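You operate a simulated robot arm through the tools that you are given. There is no shell and no other tool. Be economical: measure what you need, move in short steps, check, and stop when the job is done.

The job below is to be done with a simulated robot arm. You get a single attempt, and the scene is never put back.

## Task
Find the purple injector's opening pressure on the hand tester.
Fine: into the round holder, swing clamp shut, star knob tight, orange air lever on, pump until it sprays; then open the grey vent tap. Leave TEST alone.

Only the result counts: the job must be done as asked and must still hold three seconds after the hand-in. Knocking over, shifting, dropping, spilling or breaking anything else fails it.

## Robot
A 7-joint arm with a two-finger parallel gripper, fixed in place. Base frame: the origin is at the foot of the arm, x ahead of it, y to its left, z up; the work surface is at about z = 0.9. Lengths are in m, angles in degrees, forces in N, time in s.
Its first joint turns from -166.0 to 166.0 degrees. Payload 3.43 kg.
The tool frame sits at the grasp point between the pads (the TCP): z along the fingers, y along the line on which they close. The tips reach 0.03 m beyond it. The gripper opens to 0.094 m. The fingers are 0.028 m wide and 0.01 m thick; the gripper's body (0.05 by 0.096 m) begins 0.055 m behind the TCP.
Orientation is that of the tool frame in the base frame, as a unit quaternion [w, x, y, z]. With the fingers straight down and closing along the base's y, the tool's x points along the base's -x, its y along +y and its z along -z.

## Interface
- The arm moves only by the tool play_rows. Its argument "series" is one flat list of numbers, 7 for each row, row after row: the turn, a rotation vector about the base's x, y, z in degrees, then the shift along the base's x, y, z in mm, then the opening, from 0 (shut) to 1 (fully open). In form: [ax, ay, az, x, y, z, gripper, ax, ay, az, x, y, z, gripper, ...]. A call has 1 to 8 rows; each row is the pose to reach, as a shift and turn from the pose commanded when the call began. Each row takes 0.2 s and may step no farther than 0.05 m and 8.6 degrees from the row before; otherwise, or with a gripper value out of range, the whole call is refused. A pose out of reach is approached as far as the arm can. The call stops where the force on the tool passes 40 N (or 10 N more than at its start, if that is more) or the arm is blocked; 0.2 s more then pass. Each finger travels about 0.045 m/s and halts on what it meets, pressing with about 27 N; the grip force reading is that of the motor and also rises with nothing between the fingers. The clock runs only during rows and for 0.2 s after the last one: add rows that repeat a pose to give the fingers time. It gives the time, the measured TCP pose, the force on the tool (base axes), the opening and the grip force at its end, in the units of the frame above (readings bear some noise), with the torque about the TCP (base axes, N m) and any sound that the robot's microphone picked up, and new pictures: "pictures" is both (left out), scene, wrist or none.
- Cameras (640 x 400 px; columns grow to the right, rows downward): "scene" is fixed at [0.2203, 0.5002, 1.7839]; the picture's right is [-0.48, -0.88, 0.00], its down [-0.65, 0.35, -0.68] and it looks along [0.59, -0.32, -0.74] (base axes); focal length 348 px, centre (320, 200). "wrist" rides on the gripper at [0.076, 0.014, -0.103] in the tool frame; the picture's right is [-0.18, 0.98, 0.00], its down [-0.75, -0.14, -0.64] and it looks along [-0.63, -0.12, 0.77] (tool axes); focal length 243 px, centre (320, 200). There is no depth. A picture from a camera that has moved, and an enlarged one, comes with that camera's place and axes in the base frame and with its lens.
- inspect(camera, box): a new picture of the part [left, top, right, bottom] of that camera's present view, enlarged. No time passes.
- finish_job(): hands the job in; it is judged then, once.

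Work in short steps. Places have to be worked out from the pictures, the camera data and where the tool is seen: move nearer, look again, correct. Check each grasp and each placing, and mend what went wrong. You have 120 turns and 200 pictures in all, those below and enlarged ones among them. Open the gripper and draw the arm clear of the work before you hand the job in, unless the task says otherwise; then end with one line.

The tools are called after "Call:" as name(argument=value, ...) on one line, values as JSON. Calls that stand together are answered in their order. play_rows: Moves the arm, as the interface text tells. Its arguments: {"type":"object","properties":{"series":{"type":"array"},"pictures":{"type":"string","enum":["both","scene","wrist","none"]}},"required":["series"]} The other tools are called the same way: inspect (camera, box) takes an enlarged picture of a part of a camera's view; finish_job () hands the job in.

At the start:

```text
clock: 0.0
tool_pos: [0.5219, 0.2492, 1.4745]
orientation: [0.001, -0.001, 1.0, 0.0]
ft_force: [0.2, -0.2, 0.3]
torque: [0.03, 0.0, -0.03]
opening: 0.0939
gripper_force: 0.0
```

scene: 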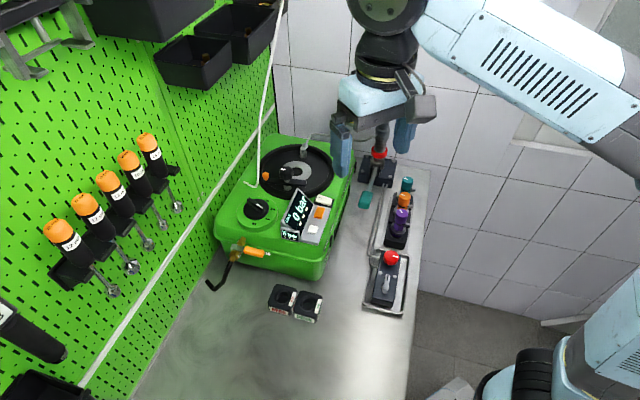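
wrist: 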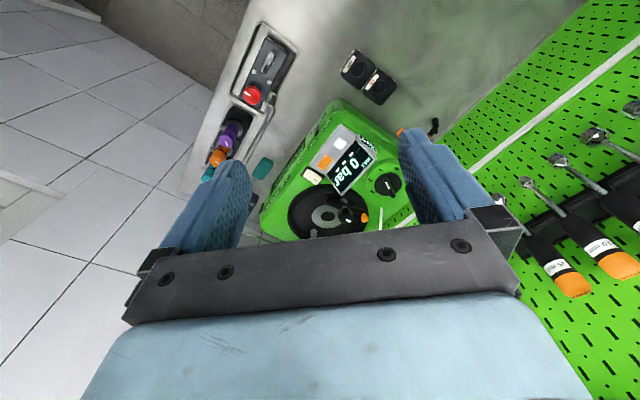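

I start by enlarging the views to identify the parts: tester, injectors, holder, levers.

Call:
inspect(camera="scene", box=[200, 120, 360, 220])

Call:
inspect(camera="scene", box=[200, 200, 360, 330])

Call:
inspect(camera="scene", box=[320, 120, 440, 330])

Call:
inspect(camera="wrist", box=[190, 20, 450, 250])

```text
4.00 times, centred on (280, 170) of scene
camera zoom: at [0.2203, 0.5002, 1.7839], right [-0.48, -0.88, 0.0], down [-0.65, 0.35, -0.68], along [0.59, -0.32, -0.74], focal length 1394 px, centre (480, 320)
```

zoom: 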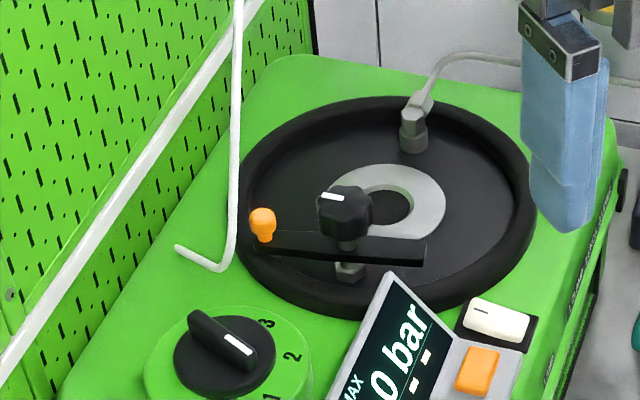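

```text
3.08 times, centred on (280, 265) of scene
camera zoom: at [0.2203, 0.5002, 1.7839], right [-0.48, -0.88, 0.0], down [-0.65, 0.35, -0.68], along [0.59, -0.32, -0.74], focal length 1072 px, centre (443, 0)
```

zoom: 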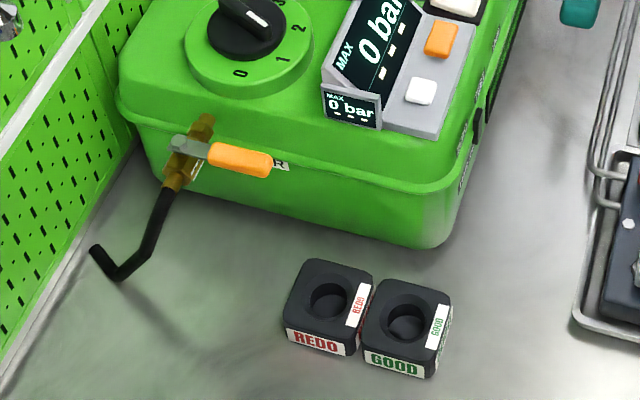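

```text
1.90 times, centred on (380, 225) of scene
camera zoom: at [0.2203, 0.5002, 1.7839], right [-0.48, -0.88, 0.0], down [-0.65, 0.35, -0.68], along [0.59, -0.32, -0.74], focal length 664 px, centre (206, 152)
```

zoom: 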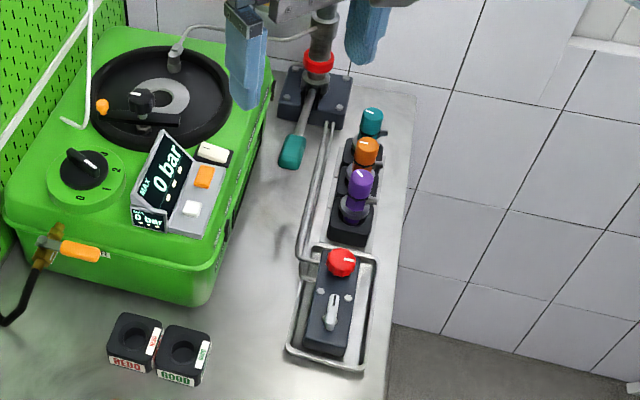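

```text
1.74 times, centred on (320, 135) of wrist
camera zoom: at [0.4451, 0.2636, 1.5767], right [0.18, 0.98, 0.0], down [0.75, -0.14, 0.64], along [0.63, -0.12, -0.77], focal length 422 px, centre (320, 313)
```

zoom: 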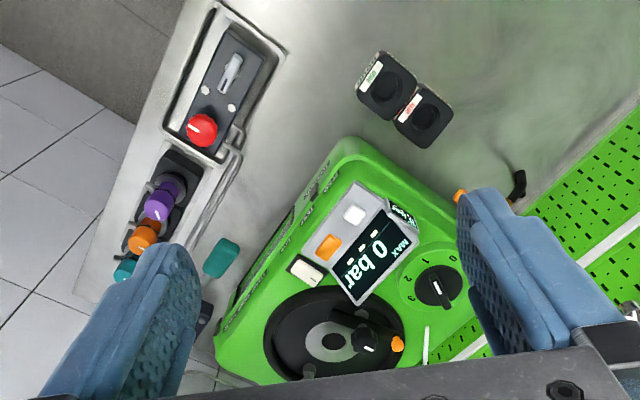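

The tester holder is at about (0.905,0.20,1.09) and purple injector near (0.675,-0.02), top about z=1.0. I move the wrist camera over the right-hand side for a nearer look.

Call:
play_rows(series=[0, 0, 0, 0, -35, -30, 1, 0, 0, 0, 0, -70, -60, 1, 0, 0, 0, 0, -105, -90, 1, 0, 0, 0, 0, -140, -120, 1, 0, 0, 0, 0, -175, -150, 1, 0, 0, 0, 0, -200, -180, 1])

```text
clock: 1.4
tool_pos: [0.5211, 0.05, 1.2952]
orientation: [0.0, -0.001, 1.0, 0.0]
ft_force: [0.7, -0.1, 0.2]
torque: [-0.01, 0.02, 0.02]
opening: 0.0941
gripper_force: 0.1
camera wrist: at [0.4436, 0.0642, 1.3964], right [0.18, 0.98, 0.0], down [0.75, -0.14, 0.64], along [0.63, -0.12, -0.77], focal length 243 px, centre (320, 200)
```

scene: 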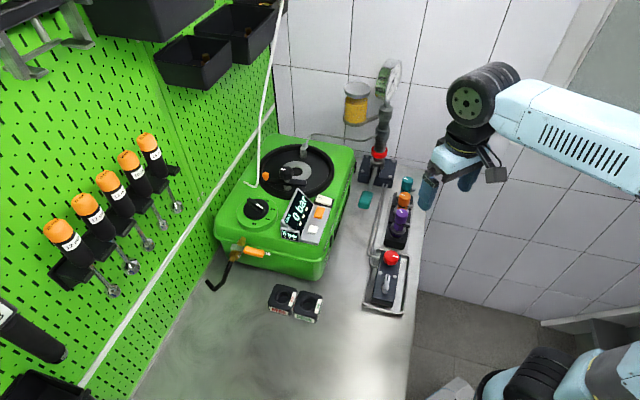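
wrist: 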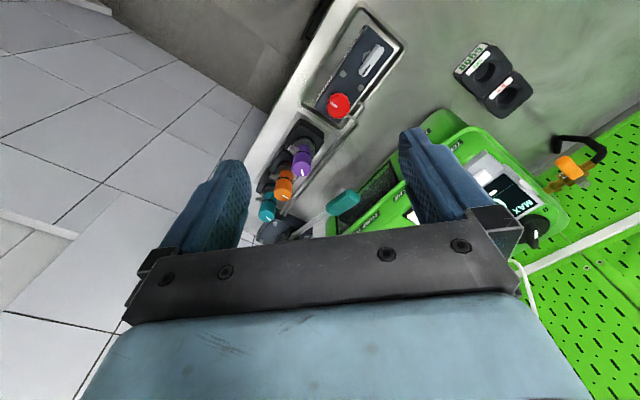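

Call:
inspect(camera="scene", box=[320, 50, 440, 220])

Call:
inspect(camera="wrist", box=[240, 0, 420, 240])

Call:
inspect(camera="scene", box=[360, 170, 430, 320])

```text
2.35 times, centred on (380, 135) of scene
camera zoom: at [0.2203, 0.5002, 1.7839], right [-0.48, -0.88, 0.0], down [-0.65, 0.35, -0.68], along [0.59, -0.32, -0.74], focal length 820 px, centre (179, 353)
```

zoom: 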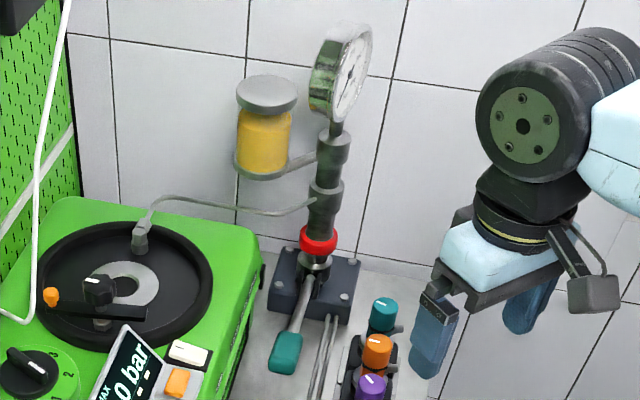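

```text
1.67 times, centred on (330, 120) of wrist
camera zoom: at [0.4436, 0.0642, 1.3964], right [0.18, 0.98, 0.0], down [0.75, -0.14, 0.64], along [0.63, -0.12, -0.77], focal length 404 px, centre (303, 333)
```

zoom: 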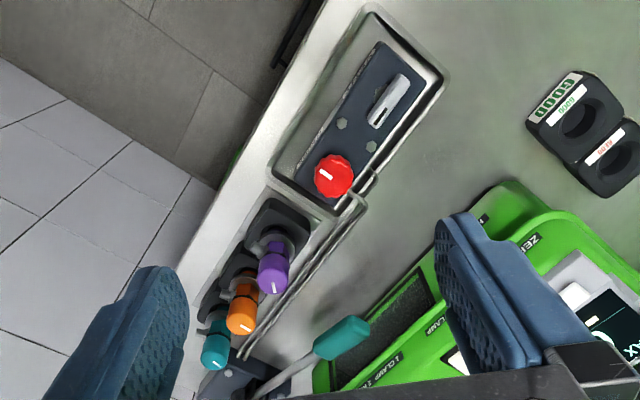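

```text
2.67 times, centred on (395, 245) of scene
camera zoom: at [0.2203, 0.5002, 1.7839], right [-0.48, -0.88, 0.0], down [-0.65, 0.35, -0.68], along [0.59, -0.32, -0.74], focal length 929 px, centre (120, 80)
```

zoom: 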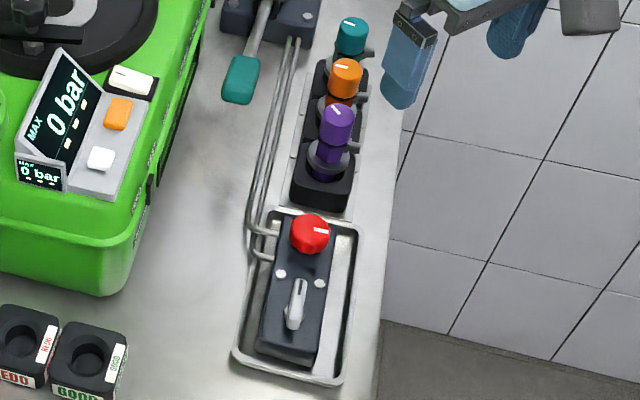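

The hand pump has the teal lever, the tap box has a red knob and grey tap. I move over the tester to read its labels.

Call:
play_rows(series=[0, 0, 0, 10, 35, 10, 1, 0, 0, 0, 20, 70, 20, 1, 0, 0, 0, 30, 105, 30, 1, 0, 0, 0, 40, 140, 30, 1, 0, 0, 0, 60, 170, 20, 1, 0, 0, 0, 80, 200, 0, 1, 0, 0, 0, 100, 220, 0, 1], pictures="wrist")

Call:
inspect(camera="wrist", box=[220, 20, 420, 240])

Call:
inspect(camera="wrist", box=[250, 90, 400, 190])

```text
clock: 3.0
tool_pos: [0.6237, 0.2703, 1.2946]
orientation: [-0.001, -0.001, 1.0, 0.0]
ft_force: [-0.7, 0.2, 0.7]
torque: [0.03, -0.05, 0.02]
opening: 0.0939
gripper_force: 0.0
camera wrist: at [0.5456, 0.2845, 1.3968], right [0.18, 0.98, 0.0], down [0.75, -0.14, 0.64], along [0.63, -0.12, -0.77], focal length 243 px, centre (320, 200)
```

wrist: 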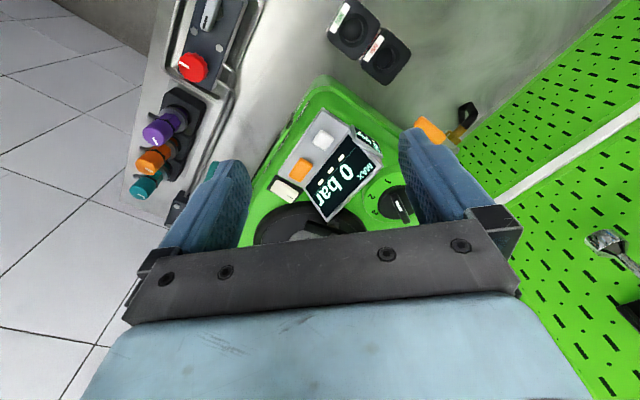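

```text
1.82 times, centred on (320, 130) of wrist
camera zoom: at [0.5456, 0.2845, 1.3968], right [0.18, 0.98, 0.0], down [0.75, -0.14, 0.64], along [0.63, -0.12, -0.77], focal length 441 px, centre (320, 327)
```

zoom: 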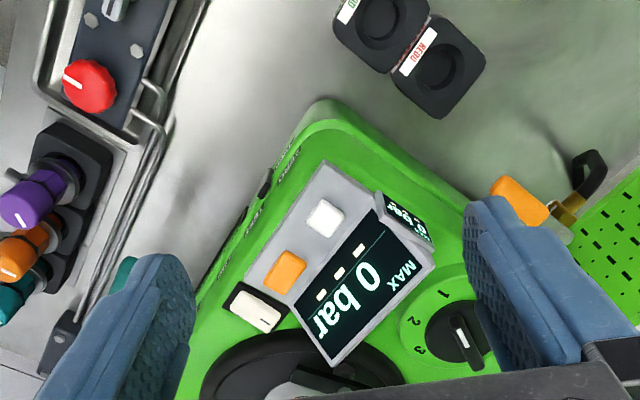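

```text
4.00 times, centred on (325, 140) of wrist
camera zoom: at [0.5456, 0.2845, 1.3968], right [0.18, 0.98, 0.0], down [0.75, -0.14, 0.64], along [0.63, -0.12, -0.77], focal length 970 px, centre (300, 440)
```

zoom: 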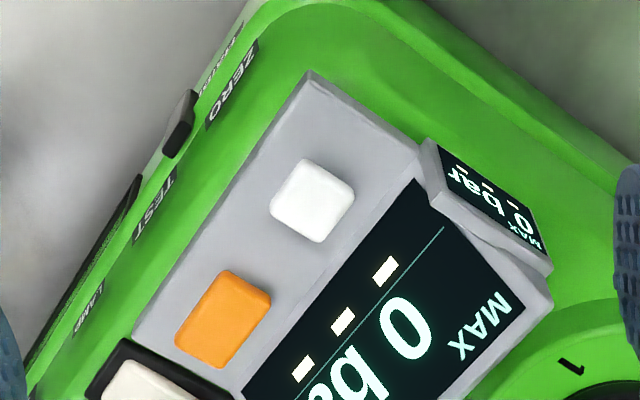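

ZERO (white), TEST (orange), LAMP (rocker) are identified; orange button must not be touched. Now a closer look at the holder and clamp.

Call:
play_rows(series=[0, 0, 0, 40, -10, 0, 1, 0, 0, 0, 80, -20, 0, 1, 0, 0, 0, 120, -30, 0, 1, 0, 0, 0, 160, -50, 0, 1], pictures="wrist")

Call:
inspect(camera="wrist", box=[220, 60, 420, 240])

```text
clock: 4.0
tool_pos: [0.7825, 0.2195, 1.2949]
orientation: [0.0, -0.001, 1.0, 0.0]
ft_force: [-0.3, -0.7, 0.6]
torque: [0.0, -0.05, 0.01]
opening: 0.0941
gripper_force: 0.1
camera wrist: at [0.7053, 0.2321, 1.3976], right [0.18, 0.98, 0.0], down [0.75, -0.14, 0.64], along [0.63, -0.12, -0.77], focal length 243 px, centre (320, 200)
```

wrist: 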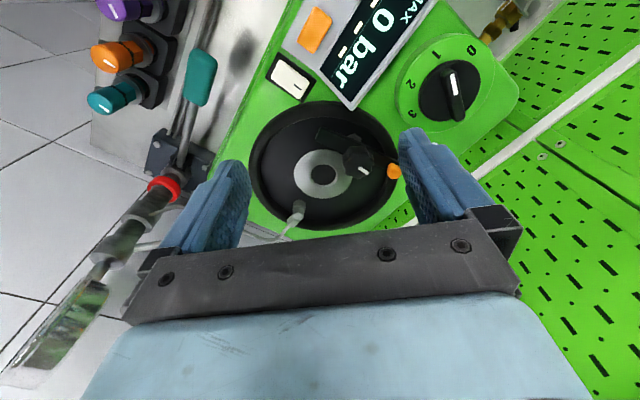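

```text
2.22 times, centred on (320, 150) of wrist
camera zoom: at [0.7053, 0.2321, 1.3976], right [0.18, 0.98, 0.0], down [0.75, -0.14, 0.64], along [0.63, -0.12, -0.77], focal length 539 px, centre (320, 311)
```

zoom: 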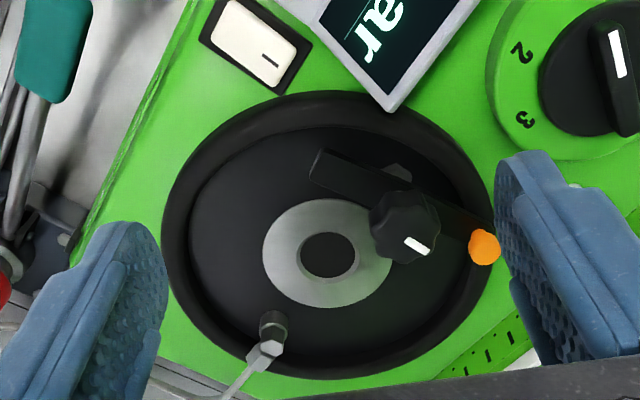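

Post of the clamp is at about (0.861,0.253), hole at (0.909,0.20), orange peg at about (0.891,0.299). Now a closer look at the purple injector in the rack.

Call:
play_rows(series=[0, 0, 0, -36, -44, 0, 1, 0, 0, 0, -70, -80, 0, 1, 0, 0, 0, -105, -115, 0, 1, 0, 0, 0, -140, -150, 0, 1, 0, 0, 0, -165, -185, -20, 1, 0, 0, 0, -182, -218, -50, 1, 0, 0, 0, -182, -220, -90, 1, 0, 0, 0, -182, -220, -130, 1])

Call:
inspect(camera="wrist", box=[220, 60, 420, 240])

Call:
inspect(camera="scene", box=[370, 170, 430, 250])

```text
refused: row 1 steps farther than a row can; nothing moved
```

```text
2.22 times, centred on (320, 150) of wrist
camera zoom: at [0.7053, 0.2321, 1.3976], right [0.18, 0.98, 0.0], down [0.75, -0.14, 0.64], along [0.63, -0.12, -0.77], focal length 539 px, centre (320, 311)
```

zoom: 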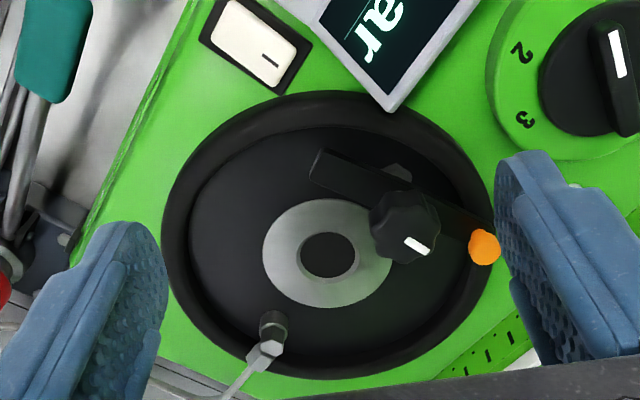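

```text
5.00 times, centred on (400, 210) of scene
camera zoom: at [0.2203, 0.5002, 1.7839], right [-0.48, -0.88, 0.0], down [-0.65, 0.35, -0.68], along [0.59, -0.32, -0.74], focal length 1742 px, centre (-80, 150)
```

zoom: 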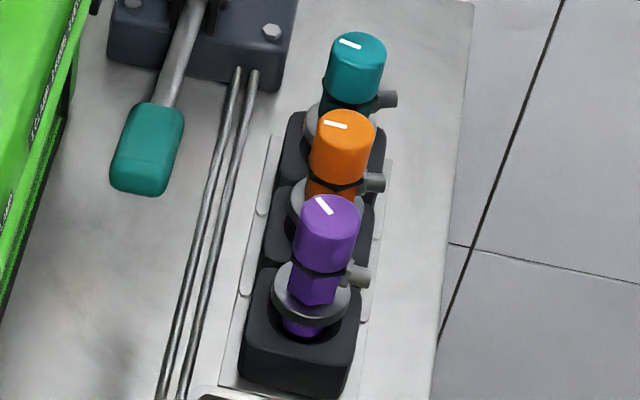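

A step was too long, so I re-plan with smaller steps, also turning the tool -43° so the fingers will close across the rack row.

Call:
play_rows(series=[0, 0, -8, -30, -35, 0, 1, 0, 0, -16, -60, -70, 0, 1, 0, 0, -24, -90, -105, 0, 1, 0, 0, -32, -115, -140, 0, 1, 0, 0, -38, -135, -170, -20, 1, 0, 0, -43, -152, -190, -50, 1, 0, 0, -43, -160, -190, -90, 1, 0, 0, -43, -160, -190, -130, 1])

Call:
inspect(camera="wrist", box=[220, 60, 420, 240])

```text
clock: 5.8
tool_pos: [0.6206, 0.0291, 1.1655]
orientation: [0.0, 0.367, 0.93, 0.0]
ft_force: [-1.4, -0.1, 0.1]
torque: [0.03, 0.01, 0.03]
opening: 0.0941
gripper_force: 0.2
camera wrist: at [0.574, 0.0922, 1.2668], right [0.81, 0.59, 0.0], down [0.45, -0.62, 0.64], along [0.38, -0.52, -0.77], focal length 243 px, centre (320, 200)
```

scene: 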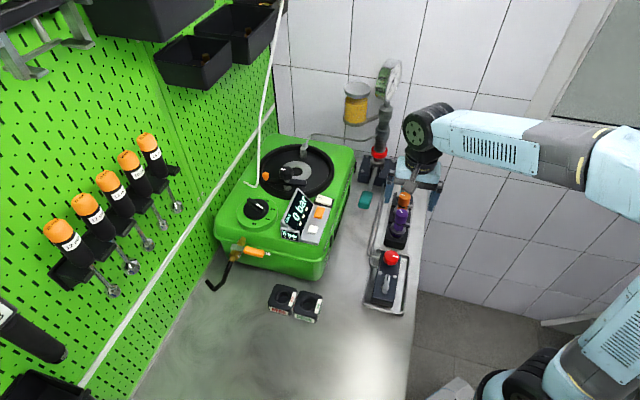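
wrist: 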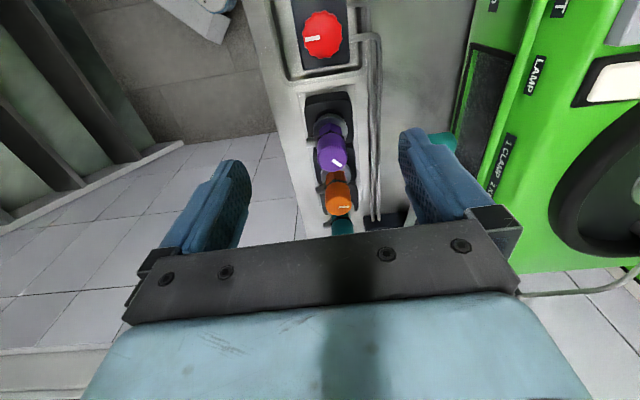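

```text
2.22 times, centred on (320, 150) of wrist
camera zoom: at [0.574, 0.0922, 1.2668], right [0.81, 0.59, 0.0], down [0.45, -0.62, 0.64], along [0.38, -0.52, -0.77], focal length 539 px, centre (320, 311)
```

zoom: 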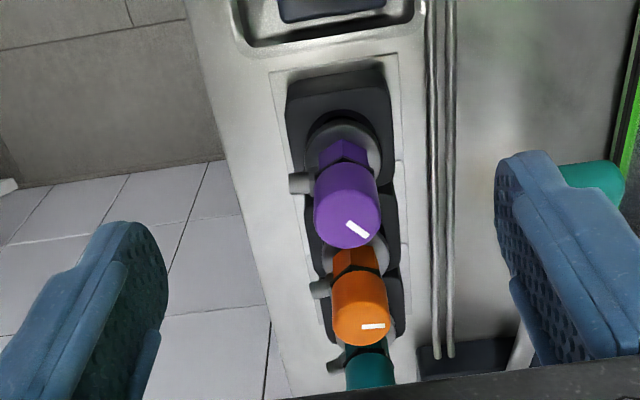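

Purple cap top centre about (0.672,-0.016,1.02). I move directly above it with clearance and check alignment.

Call:
play_rows(series=[0, 0, 0, 26, -22, -20, 1, 0, 0, 0, 51, -45, -45, 1, 0, 0, 0, 51, -45, -70, 1, 0, 0, 0, 51, -45, -80, 1])

Call:
inspect(camera="wrist", box=[220, 60, 420, 240])

Call:
inspect(camera="scene", box=[340, 140, 460, 260])

```text
clock: 6.8
tool_pos: [0.6732, -0.0136, 1.0863]
orientation: [0.0, 0.365, 0.931, 0.0]
ft_force: [-0.5, 0.7, 0.4]
torque: [-0.02, 0.0, 0.03]
opening: 0.0938
gripper_force: 0.0
camera wrist: at [0.6258, 0.0476, 1.1879], right [0.8, 0.59, 0.0], down [0.46, -0.62, 0.64], along [0.38, -0.52, -0.77], focal length 243 px, centre (320, 200)
```

scene: 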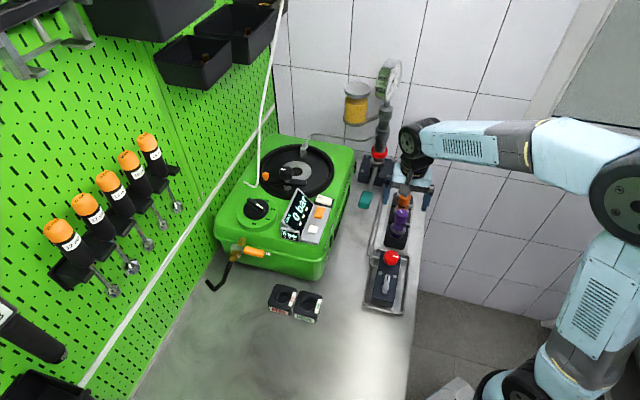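
wrist: 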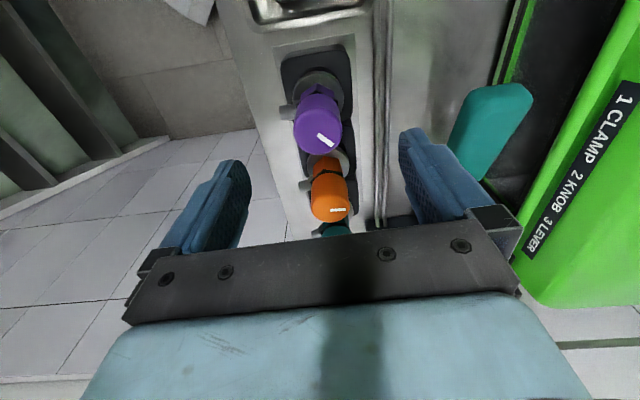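

```text
2.22 times, centred on (320, 150) of wrist
camera zoom: at [0.6258, 0.0476, 1.1879], right [0.8, 0.59, 0.0], down [0.46, -0.62, 0.64], along [0.38, -0.52, -0.77], focal length 539 px, centre (320, 311)
```

zoom: 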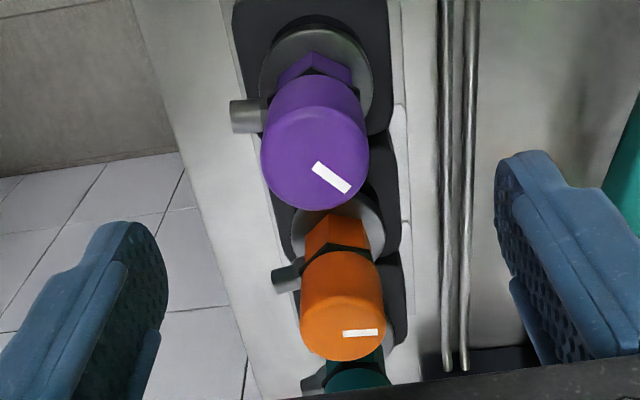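

```text
3.33 times, centred on (400, 200) of scene
camera zoom: at [0.2203, 0.5002, 1.7839], right [-0.48, -0.88, 0.0], down [-0.65, 0.35, -0.68], along [0.59, -0.32, -0.74], focal length 1162 px, centre (53, 200)
```

zoom: 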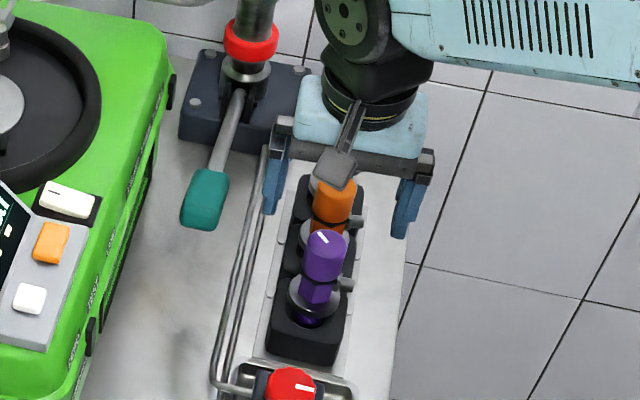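

Cap centre confirmed at about (0.671,-0.016), top z≈1.02. Descend to z=1.015 then close on the cap (rows repeat to let the fingers close).

Call:
play_rows(series=[0, 0, 0, -2, -2, -30, 1, 0, 0, 0, -2, -2, -55, 1, 0, 0, 0, -2, -2, -71, 1, 0, 0, 0, -2, -2, -71, 0.3, 0, 0, 0, -2, -2, -71, 0.3, 0, 0, 0, -2, -2, -71, 0, 0, 0, 0, -2, -2, -71, 0, 0, 0, 0, -2, -2, -71, 0])

Call:
inspect(camera="scene", box=[340, 140, 460, 260])

```text
clock: 8.6
tool_pos: [0.6713, -0.0179, 1.0134]
orientation: [-0.001, 0.366, 0.931, 0.001]
ft_force: [-3.4, -2.6, -0.7]
torque: [-0.39, 0.31, 0.05]
opening: 0.0489
gripper_force: 26.8
camera wrist: at [0.6237, 0.0443, 1.1166], right [0.8, 0.59, 0.0], down [0.46, -0.62, 0.64], along [0.38, -0.52, -0.77], focal length 243 px, centre (320, 200)
```

scene: 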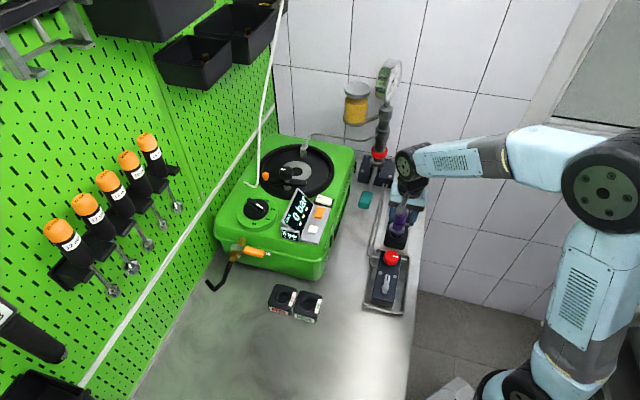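
wrist: 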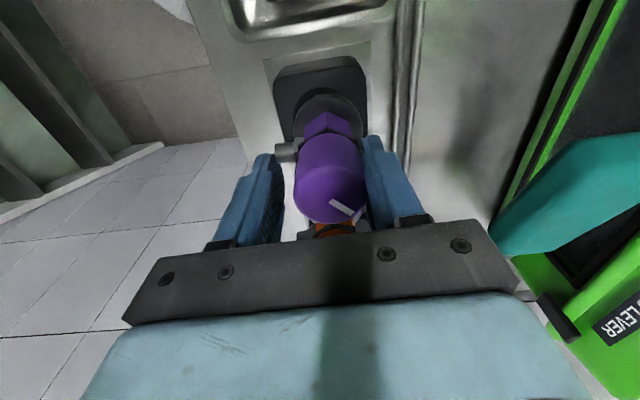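

```text
3.33 times, centred on (400, 200) of scene
camera zoom: at [0.2203, 0.5002, 1.7839], right [-0.48, -0.88, 0.0], down [-0.65, 0.35, -0.68], along [0.59, -0.32, -0.74], focal length 1162 px, centre (53, 200)
```

zoom: 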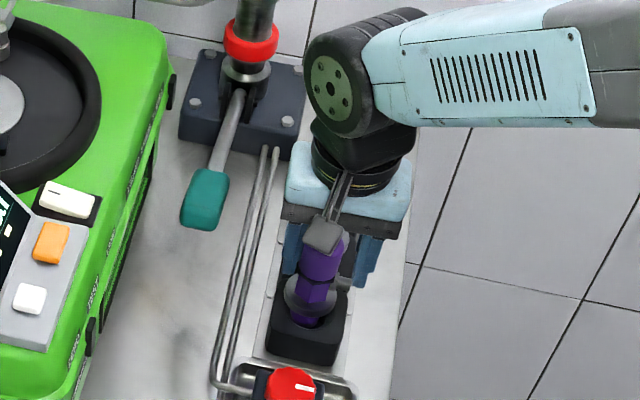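

Opening stopped at 0.049 with force; the left finger seems to have met something other than the cap, so I look closer.

Call:
inspect(camera="wrist", box=[240, 70, 440, 250])

```text
2.22 times, centred on (340, 160) of wrist
camera zoom: at [0.6237, 0.0443, 1.1166], right [0.8, 0.59, 0.0], down [0.46, -0.62, 0.64], along [0.38, -0.52, -0.77], focal length 539 px, centre (276, 289)
```

zoom: 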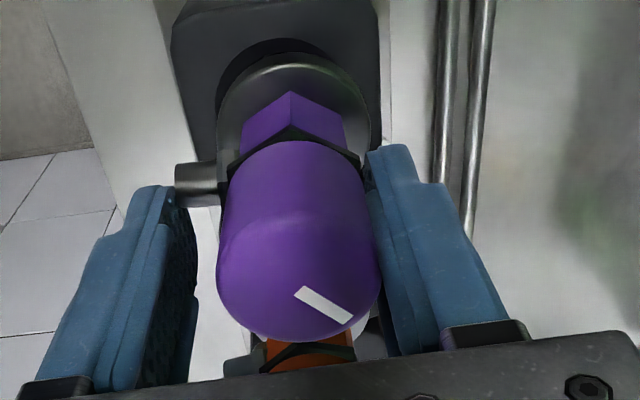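

The left finger tip met the side nub. I open slightly, raise 16 mm, and re-close on the cap only.

Call:
play_rows(series=[0, 0, 0, 0, 0, 0, 0.8, 0, 0, 0, 0, 0, 0, 0.8, 0, 0, 0, 0, 0, 8, 0.8, 0, 0, 0, 0, 0, 16, 0.8, 0, 0, 0, 0, 0, 16, 0, 0, 0, 0, 0, 0, 16, 0, 0, 0, 0, 0, 0, 16, 0, 0, 0, 0, 0, 0, 16, 0], pictures="none")

Call:
inspect(camera="wrist", box=[240, 70, 440, 250])

```text
clock: 10.4
tool_pos: [0.6716, -0.0186, 1.0311]
orientation: [0.0, 0.367, 0.93, 0.0]
ft_force: [0.3, 0.3, 2.4]
torque: [0.01, -0.07, 0.01]
opening: 0.0368
gripper_force: 27.1
```

```text
2.22 times, centred on (340, 160) of wrist
camera zoom: at [0.6243, 0.0443, 1.1324], right [0.8, 0.59, 0.0], down [0.46, -0.62, 0.64], along [0.38, -0.52, -0.77], focal length 539 px, centre (276, 289)
```

zoom: 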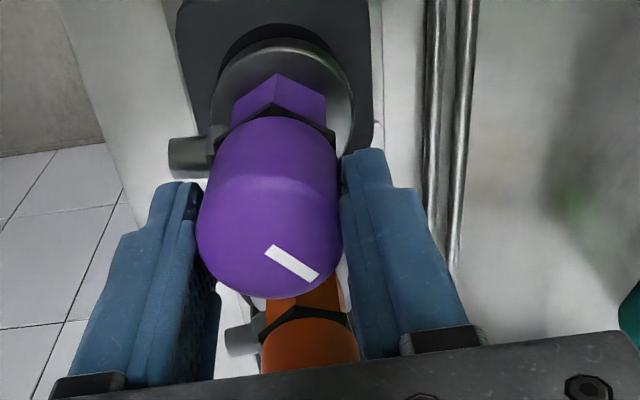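

Now gripped at 36.8 mm on the cap. Lift straight up 90 mm.

Call:
play_rows(series=[0, 0, 0, 0, 0, 12, 0, 0, 0, 0, 0, 0, 25, 0, 0, 0, 0, 0, 0, 40, 0, 0, 0, 0, 0, 0, 60, 0, 0, 0, 0, 0, 0, 90, 0, 0, 0, 0, 0, 0, 120, 0])

Call:
inspect(camera="scene", box=[360, 120, 460, 260])

Call:
inspect(camera="wrist", box=[220, 40, 440, 250])

```text
clock: 11.8
tool_pos: [0.6721, -0.0179, 1.1504]
orientation: [0.001, 0.366, 0.931, 0.0]
ft_force: [-0.8, 0.4, -3.5]
torque: [0.0, -0.01, 0.01]
opening: 0.0367
gripper_force: 27.6
camera wrist: at [0.6243, 0.0448, 1.2521], right [0.8, 0.59, 0.0], down [0.46, -0.62, 0.64], along [0.38, -0.52, -0.77], focal length 243 px, centre (320, 200)
```

scene: 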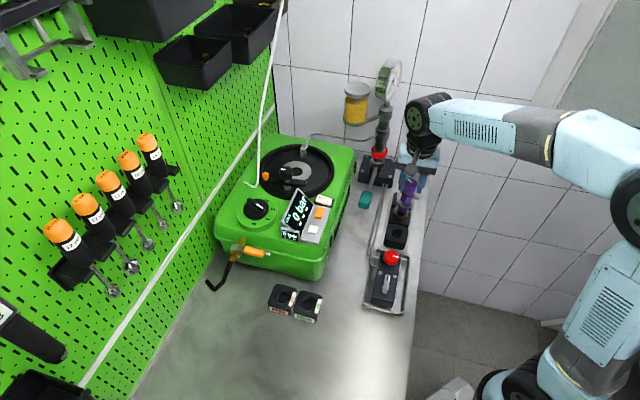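
wrist: 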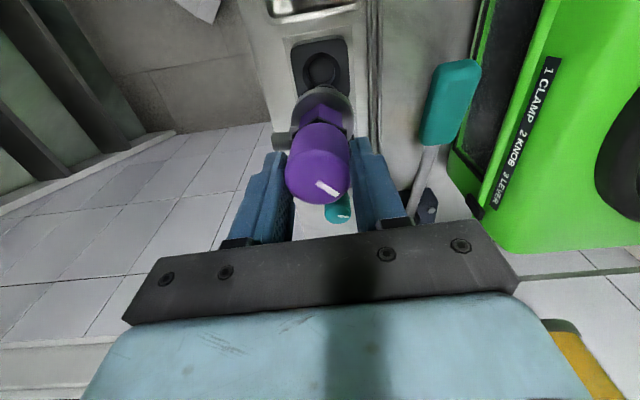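

```text
2.86 times, centred on (410, 190) of scene
camera zoom: at [0.2203, 0.5002, 1.7839], right [-0.48, -0.88, 0.0], down [-0.65, 0.35, -0.68], along [0.59, -0.32, -0.74], focal length 996 px, centre (63, 229)
```

zoom: 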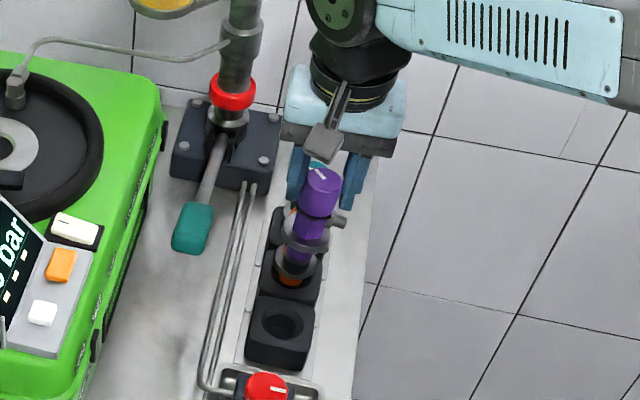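

```text
1.90 times, centred on (330, 145) of wrist
camera zoom: at [0.6243, 0.0448, 1.2521], right [0.8, 0.59, 0.0], down [0.46, -0.62, 0.64], along [0.38, -0.52, -0.77], focal length 462 px, centre (301, 305)
```

zoom: 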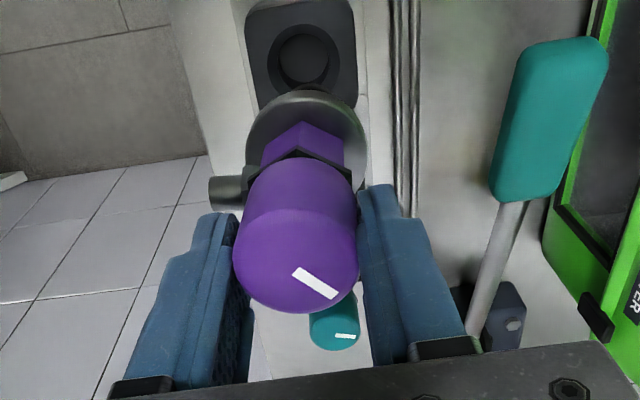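

Injector is lifted cleanly. I raise to z≈1.30 and travel toward the holder.

Call:
play_rows(series=[0, 0, 0, 0, 0, 40, 0, 0, 0, 0, 0, 0, 80, 0, 0, 0, 0, 0, 0, 120, 0, 0, 0, 0, 10, 10, 155, 0, 0, 0, 0, 40, 37, 155, 0, 0, 0, 0, 72, 66, 155, 0, 0, 0, 0, 104, 95, 155, 0, 0, 0, 0, 130, 120, 155, 0], pictures="none")

Call:
play_rows(series=[0, 0, 0, 30, 28, 0, 0, 0, 0, 0, 60, 56, 0, 0, 0, 0, 0, 85, 78, 0, 0, 0, 0, 0, 107, 98, 0, 0, 0, 0, 0, 107, 98, 0, 0])

Call:
inspect(camera="wrist", box=[220, 40, 440, 250])

Call:
inspect(camera="scene", box=[230, 60, 390, 220])

```text
clock: 13.6
tool_pos: [0.8037, 0.1046, 1.3068]
orientation: [0.0, 0.367, 0.93, 0.001]
ft_force: [-0.3, -0.6, -1.8]
torque: [0.0, -0.02, -0.02]
opening: 0.0367
gripper_force: 26.9
```

```text
clock: 14.8
tool_pos: [0.9077, 0.2016, 1.3026]
orientation: [0.0, 0.367, 0.93, 0.001]
ft_force: [0.2, -0.4, -2.9]
torque: [-0.05, -0.02, 0.03]
opening: 0.0363
gripper_force: 26.8
camera wrist: at [0.8601, 0.2641, 1.4058], right [0.8, 0.59, 0.0], down [0.46, -0.62, 0.64], along [0.38, -0.52, -0.77], focal length 243 px, centre (320, 200)
```

scene: 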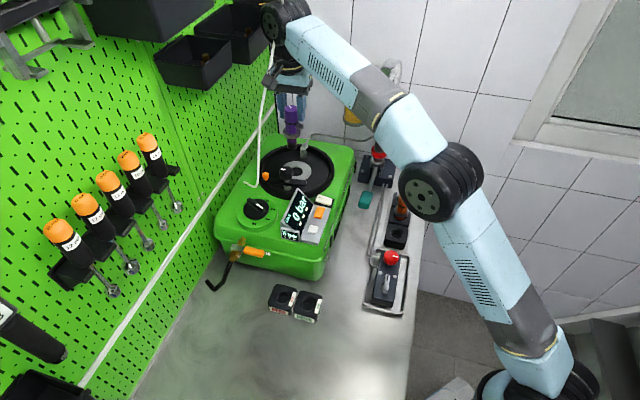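
wrist: 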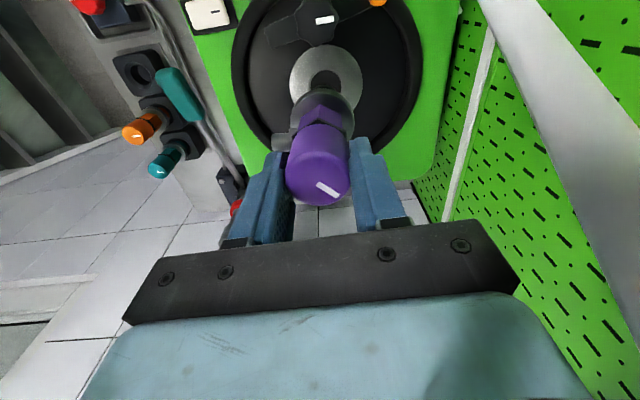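

```text
1.90 times, centred on (330, 145) of wrist
camera zoom: at [0.8601, 0.2641, 1.4058], right [0.8, 0.59, 0.0], down [0.46, -0.62, 0.64], along [0.38, -0.52, -0.77], focal length 462 px, centre (301, 305)
```

zoom: 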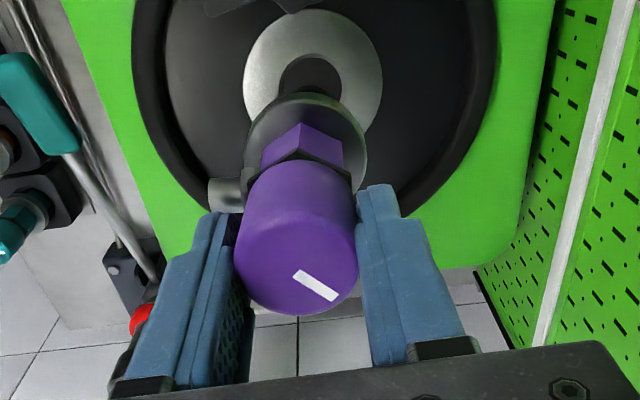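

```text
2.50 times, centred on (310, 140) of scene
camera zoom: at [0.2203, 0.5002, 1.7839], right [-0.48, -0.88, 0.0], down [-0.65, 0.35, -0.68], along [0.59, -0.32, -0.74], focal length 871 px, centre (345, 350)
```

zoom: 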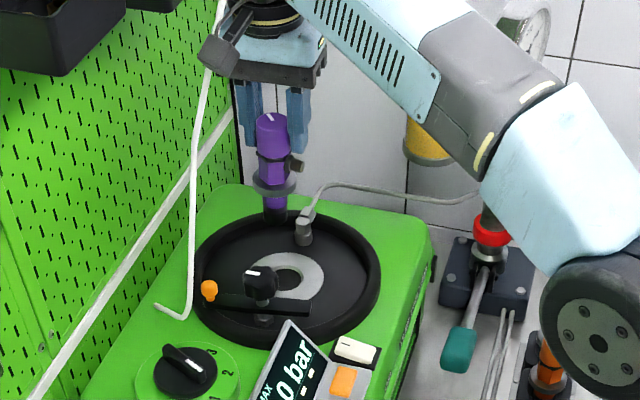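

I need a precise alignment: injector tip versus hole. Taking high zooms.

Call:
inspect(camera="scene", box=[260, 80, 330, 190])

Call:
inspect(camera="wrist", box=[265, 30, 385, 210])

```text
3.64 times, centred on (295, 135) of scene
camera zoom: at [0.2203, 0.5002, 1.7839], right [-0.48, -0.88, 0.0], down [-0.65, 0.35, -0.68], along [0.59, -0.32, -0.74], focal length 1267 px, centre (411, 436)
```

zoom: 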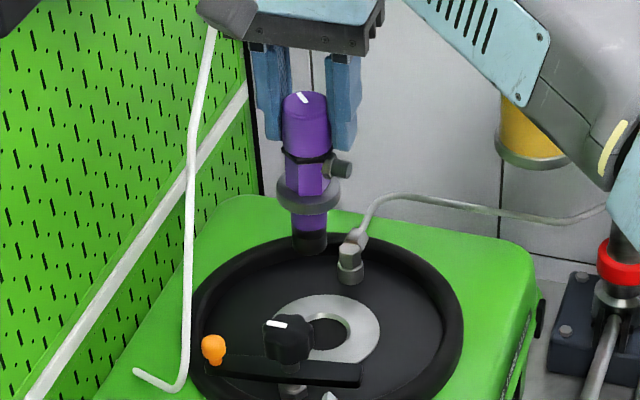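

```text
2.22 times, centred on (325, 120) of wrist
camera zoom: at [0.8601, 0.2641, 1.4058], right [0.8, 0.59, 0.0], down [0.46, -0.62, 0.64], along [0.38, -0.52, -0.77], focal length 539 px, centre (309, 378)
```

zoom: 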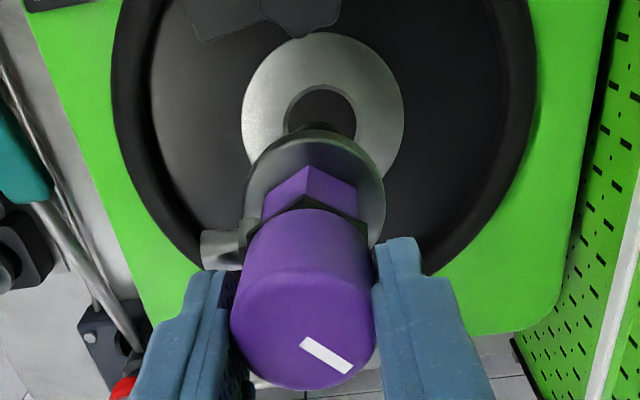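

Estimated hole at (0.912,0.200,1.09) with about ±6 mm clearance for the nozzle. I adjust slightly and lower to just above the ring, then re-check.

Call:
play_rows(series=[0, 0, 0, 1, -2, -20, 0, 0, 0, 0, 2, -3, -40, 0, 0, 0, 0, 2, -3, -55, 0, 0, 0, 0, 2, -3, -62, 0, 0, 0, 0, 2, -3, -62, 0], pictures="none")

Call:
inspect(camera="scene", box=[260, 110, 330, 210])

Call:
inspect(camera="wrist", box=[225, 30, 425, 230])

```text
clock: 16.0
tool_pos: [0.9103, 0.1972, 1.2425]
orientation: [-0.001, 0.366, 0.93, 0.0]
ft_force: [-0.8, 0.5, -3.5]
torque: [0.01, -0.01, 0.01]
opening: 0.0362
gripper_force: 27.5
```

```text
4.00 times, centred on (295, 160) of scene
camera zoom: at [0.2203, 0.5002, 1.7839], right [-0.48, -0.88, 0.0], down [-0.65, 0.35, -0.68], along [0.59, -0.32, -0.74], focal length 1394 px, centre (420, 360)
```

zoom: 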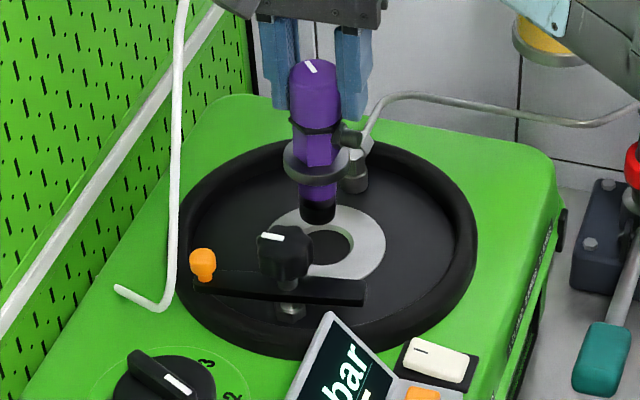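

```text
2.00 times, centred on (325, 130) of wrist
camera zoom: at [0.8619, 0.2601, 1.3447], right [0.8, 0.59, 0.0], down [0.46, -0.62, 0.64], along [0.38, -0.52, -0.77], focal length 485 px, centre (310, 340)
```

zoom: 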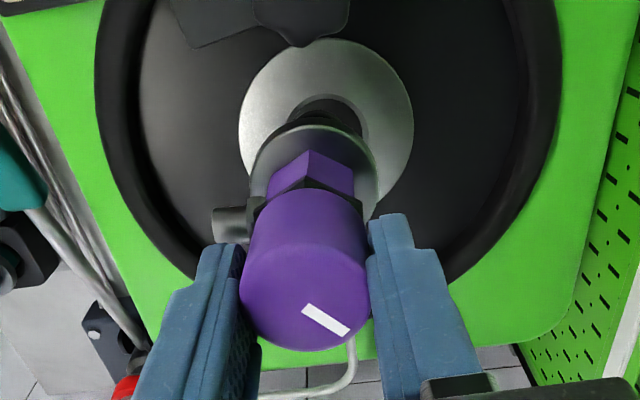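

Views disagree a few mm laterally; I lower another 15 mm so the tip is nearly at ring height, and look directly.

Call:
play_rows(series=[0, 0, 0, 0, 0, -8, 0, 0, 0, 0, 0, 0, -16, 0, 0, 0, 0, 0, 0, -16, 0], pictures="none")

Call:
inspect(camera="scene", box=[280, 140, 320, 190])

Call:
inspect(camera="wrist", box=[255, 30, 395, 190])

```text
clock: 16.8
tool_pos: [0.9105, 0.1986, 1.2265]
orientation: [-0.001, 0.365, 0.931, 0.0]
ft_force: [-0.9, -0.2, -2.5]
torque: [-0.05, -0.03, 0.02]
opening: 0.0363
gripper_force: 27.2
```

```text
8.00 times, centred on (300, 165) of scene
camera zoom: at [0.2203, 0.5002, 1.7839], right [-0.48, -0.88, 0.0], down [-0.65, 0.35, -0.68], along [0.59, -0.32, -0.74], focal length 2788 px, centre (480, 480)
```

zoom: 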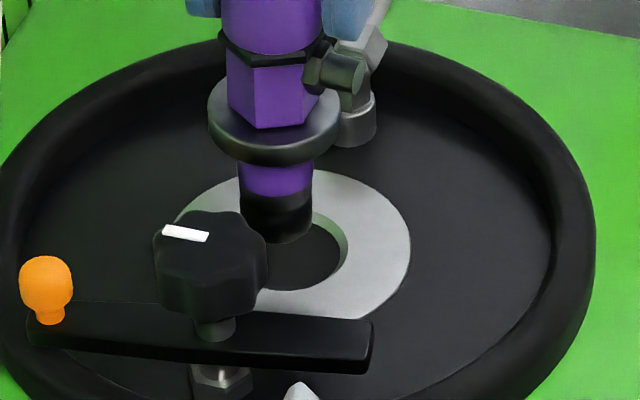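

```text
2.50 times, centred on (325, 110) of wrist
camera zoom: at [0.8626, 0.2607, 1.3288], right [0.8, 0.59, 0.0], down [0.46, -0.62, 0.64], along [0.38, -0.52, -0.77], focal length 606 px, centre (308, 425)
```

zoom: 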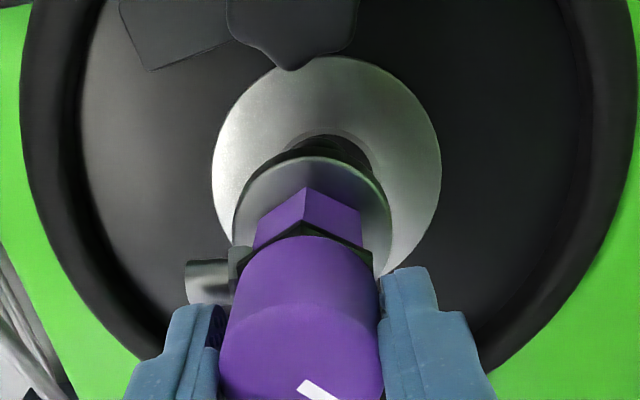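

The scene view directly shows the tip about 5 mm off-centre to the left of the hole. I shift 4–5 mm and lower 8 mm, then look again.

Call:
play_rows(series=[0, 0, 0, -3, -4, 0, 0, 0, 0, 0, -3, -4, -4, 0, 0, 0, 0, -3, -4, -8, 0, 0, 0, 0, -3, -4, -8, 0], pictures="none")

Call:
inspect(camera="scene", box=[280, 140, 320, 190])

```text
clock: 17.8
tool_pos: [0.9088, 0.1943, 1.2172]
orientation: [0.001, 0.366, 0.931, 0.001]
ft_force: [0.7, -0.2, -2.8]
torque: [0.01, -0.04, 0.0]
opening: 0.0361
gripper_force: 26.4
```

```text
8.00 times, centred on (300, 165) of scene
camera zoom: at [0.2203, 0.5002, 1.7839], right [-0.48, -0.88, 0.0], down [-0.65, 0.35, -0.68], along [0.59, -0.32, -0.74], focal length 2788 px, centre (480, 480)
```

zoom: 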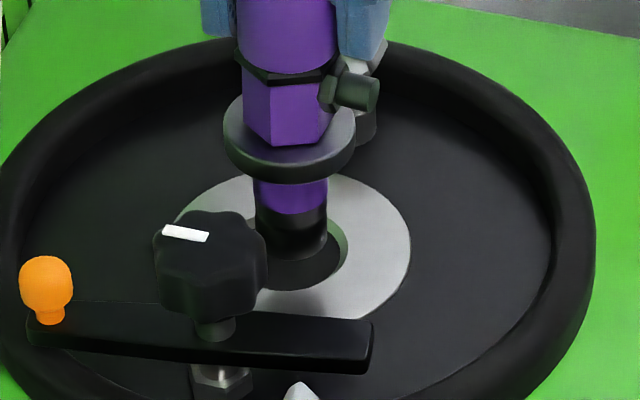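

The tip now looks centred laterally. Lower in small steps, watching the force.

Call:
play_rows(series=[0, 0, 0, 0, 0, -4, 0, 0, 0, 0, -1, 0, -8, 0, 0, 0, 0, -1, 0, -12, 0, 0, 0, 0, -1, 0, -12, 0], pictures="none")

Call:
inspect(camera="scene", box=[280, 140, 320, 190])

```text
clock: 18.8
tool_pos: [0.9076, 0.1939, 1.2062]
orientation: [0.0, 0.365, 0.931, 0.001]
ft_force: [-0.3, 0.3, -3.6]
torque: [0.0, 0.0, 0.04]
opening: 0.0363
gripper_force: 27.3
```

```text
8.00 times, centred on (300, 165) of scene
camera zoom: at [0.2203, 0.5002, 1.7839], right [-0.48, -0.88, 0.0], down [-0.65, 0.35, -0.68], along [0.59, -0.32, -0.74], focal length 2788 px, centre (480, 480)
```

zoom: 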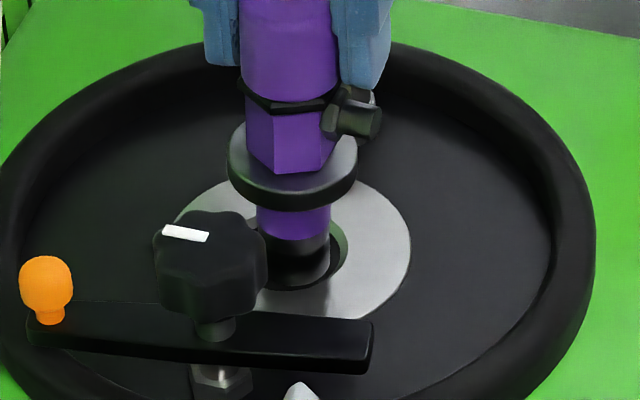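

No contact yet. Checking the wrist view too for the other direction.

Call:
inspect(camera="wrist", box=[265, 30, 375, 130])

```text
4.00 times, centred on (320, 80) of wrist
camera zoom: at [0.8599, 0.2565, 1.3087], right [0.8, 0.59, 0.0], down [0.46, -0.62, 0.64], along [0.38, -0.52, -0.77], focal length 970 px, centre (320, 680)
```

zoom: 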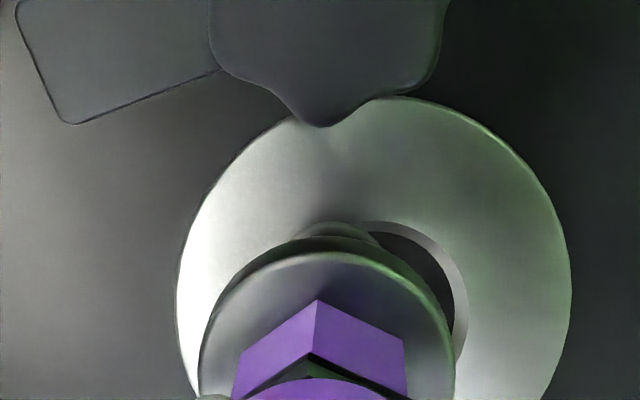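

Combining both views, the tip is at ring level and about 6–7 mm short of the hole centre (toward the camera). I raise slightly, shift (+6,-3) mm and look again.

Call:
play_rows(series=[0, 0, 0, 0, 0, 5, 0, 0, 0, 0, 6, -3, 5, 0, 0, 0, 0, 6, -3, 0, 0, 0, 0, 0, 6, -3, 0, 0], pictures="none")

Call:
inspect(camera="scene", box=[280, 140, 320, 190])

Call:
inspect(camera="wrist", box=[265, 30, 375, 130])

```text
clock: 19.8
tool_pos: [0.9122, 0.1911, 1.2059]
orientation: [0.0, 0.366, 0.931, 0.0]
ft_force: [-0.5, 0.4, -3.1]
torque: [0.0, 0.03, -0.02]
opening: 0.0361
gripper_force: 26.7
```

```text
8.00 times, centred on (300, 165) of scene
camera zoom: at [0.2203, 0.5002, 1.7839], right [-0.48, -0.88, 0.0], down [-0.65, 0.35, -0.68], along [0.59, -0.32, -0.74], focal length 2788 px, centre (480, 480)
```

zoom: 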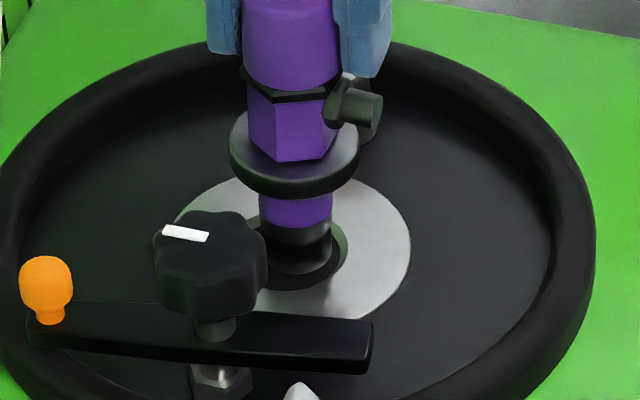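

```text
4.00 times, centred on (320, 80) of wrist
camera zoom: at [0.8653, 0.2532, 1.3084], right [0.8, 0.59, 0.0], down [0.46, -0.62, 0.64], along [0.38, -0.52, -0.77], focal length 970 px, centre (320, 680)
```

zoom: 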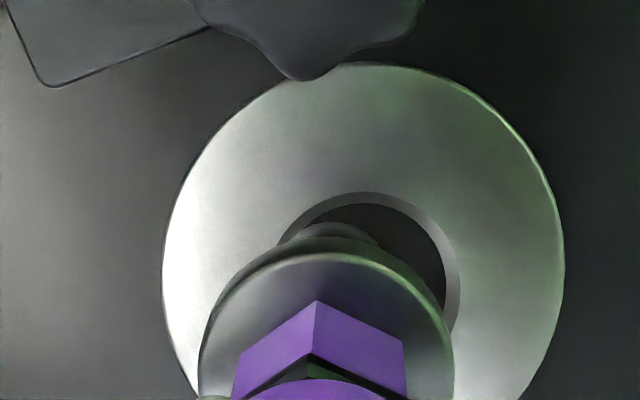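

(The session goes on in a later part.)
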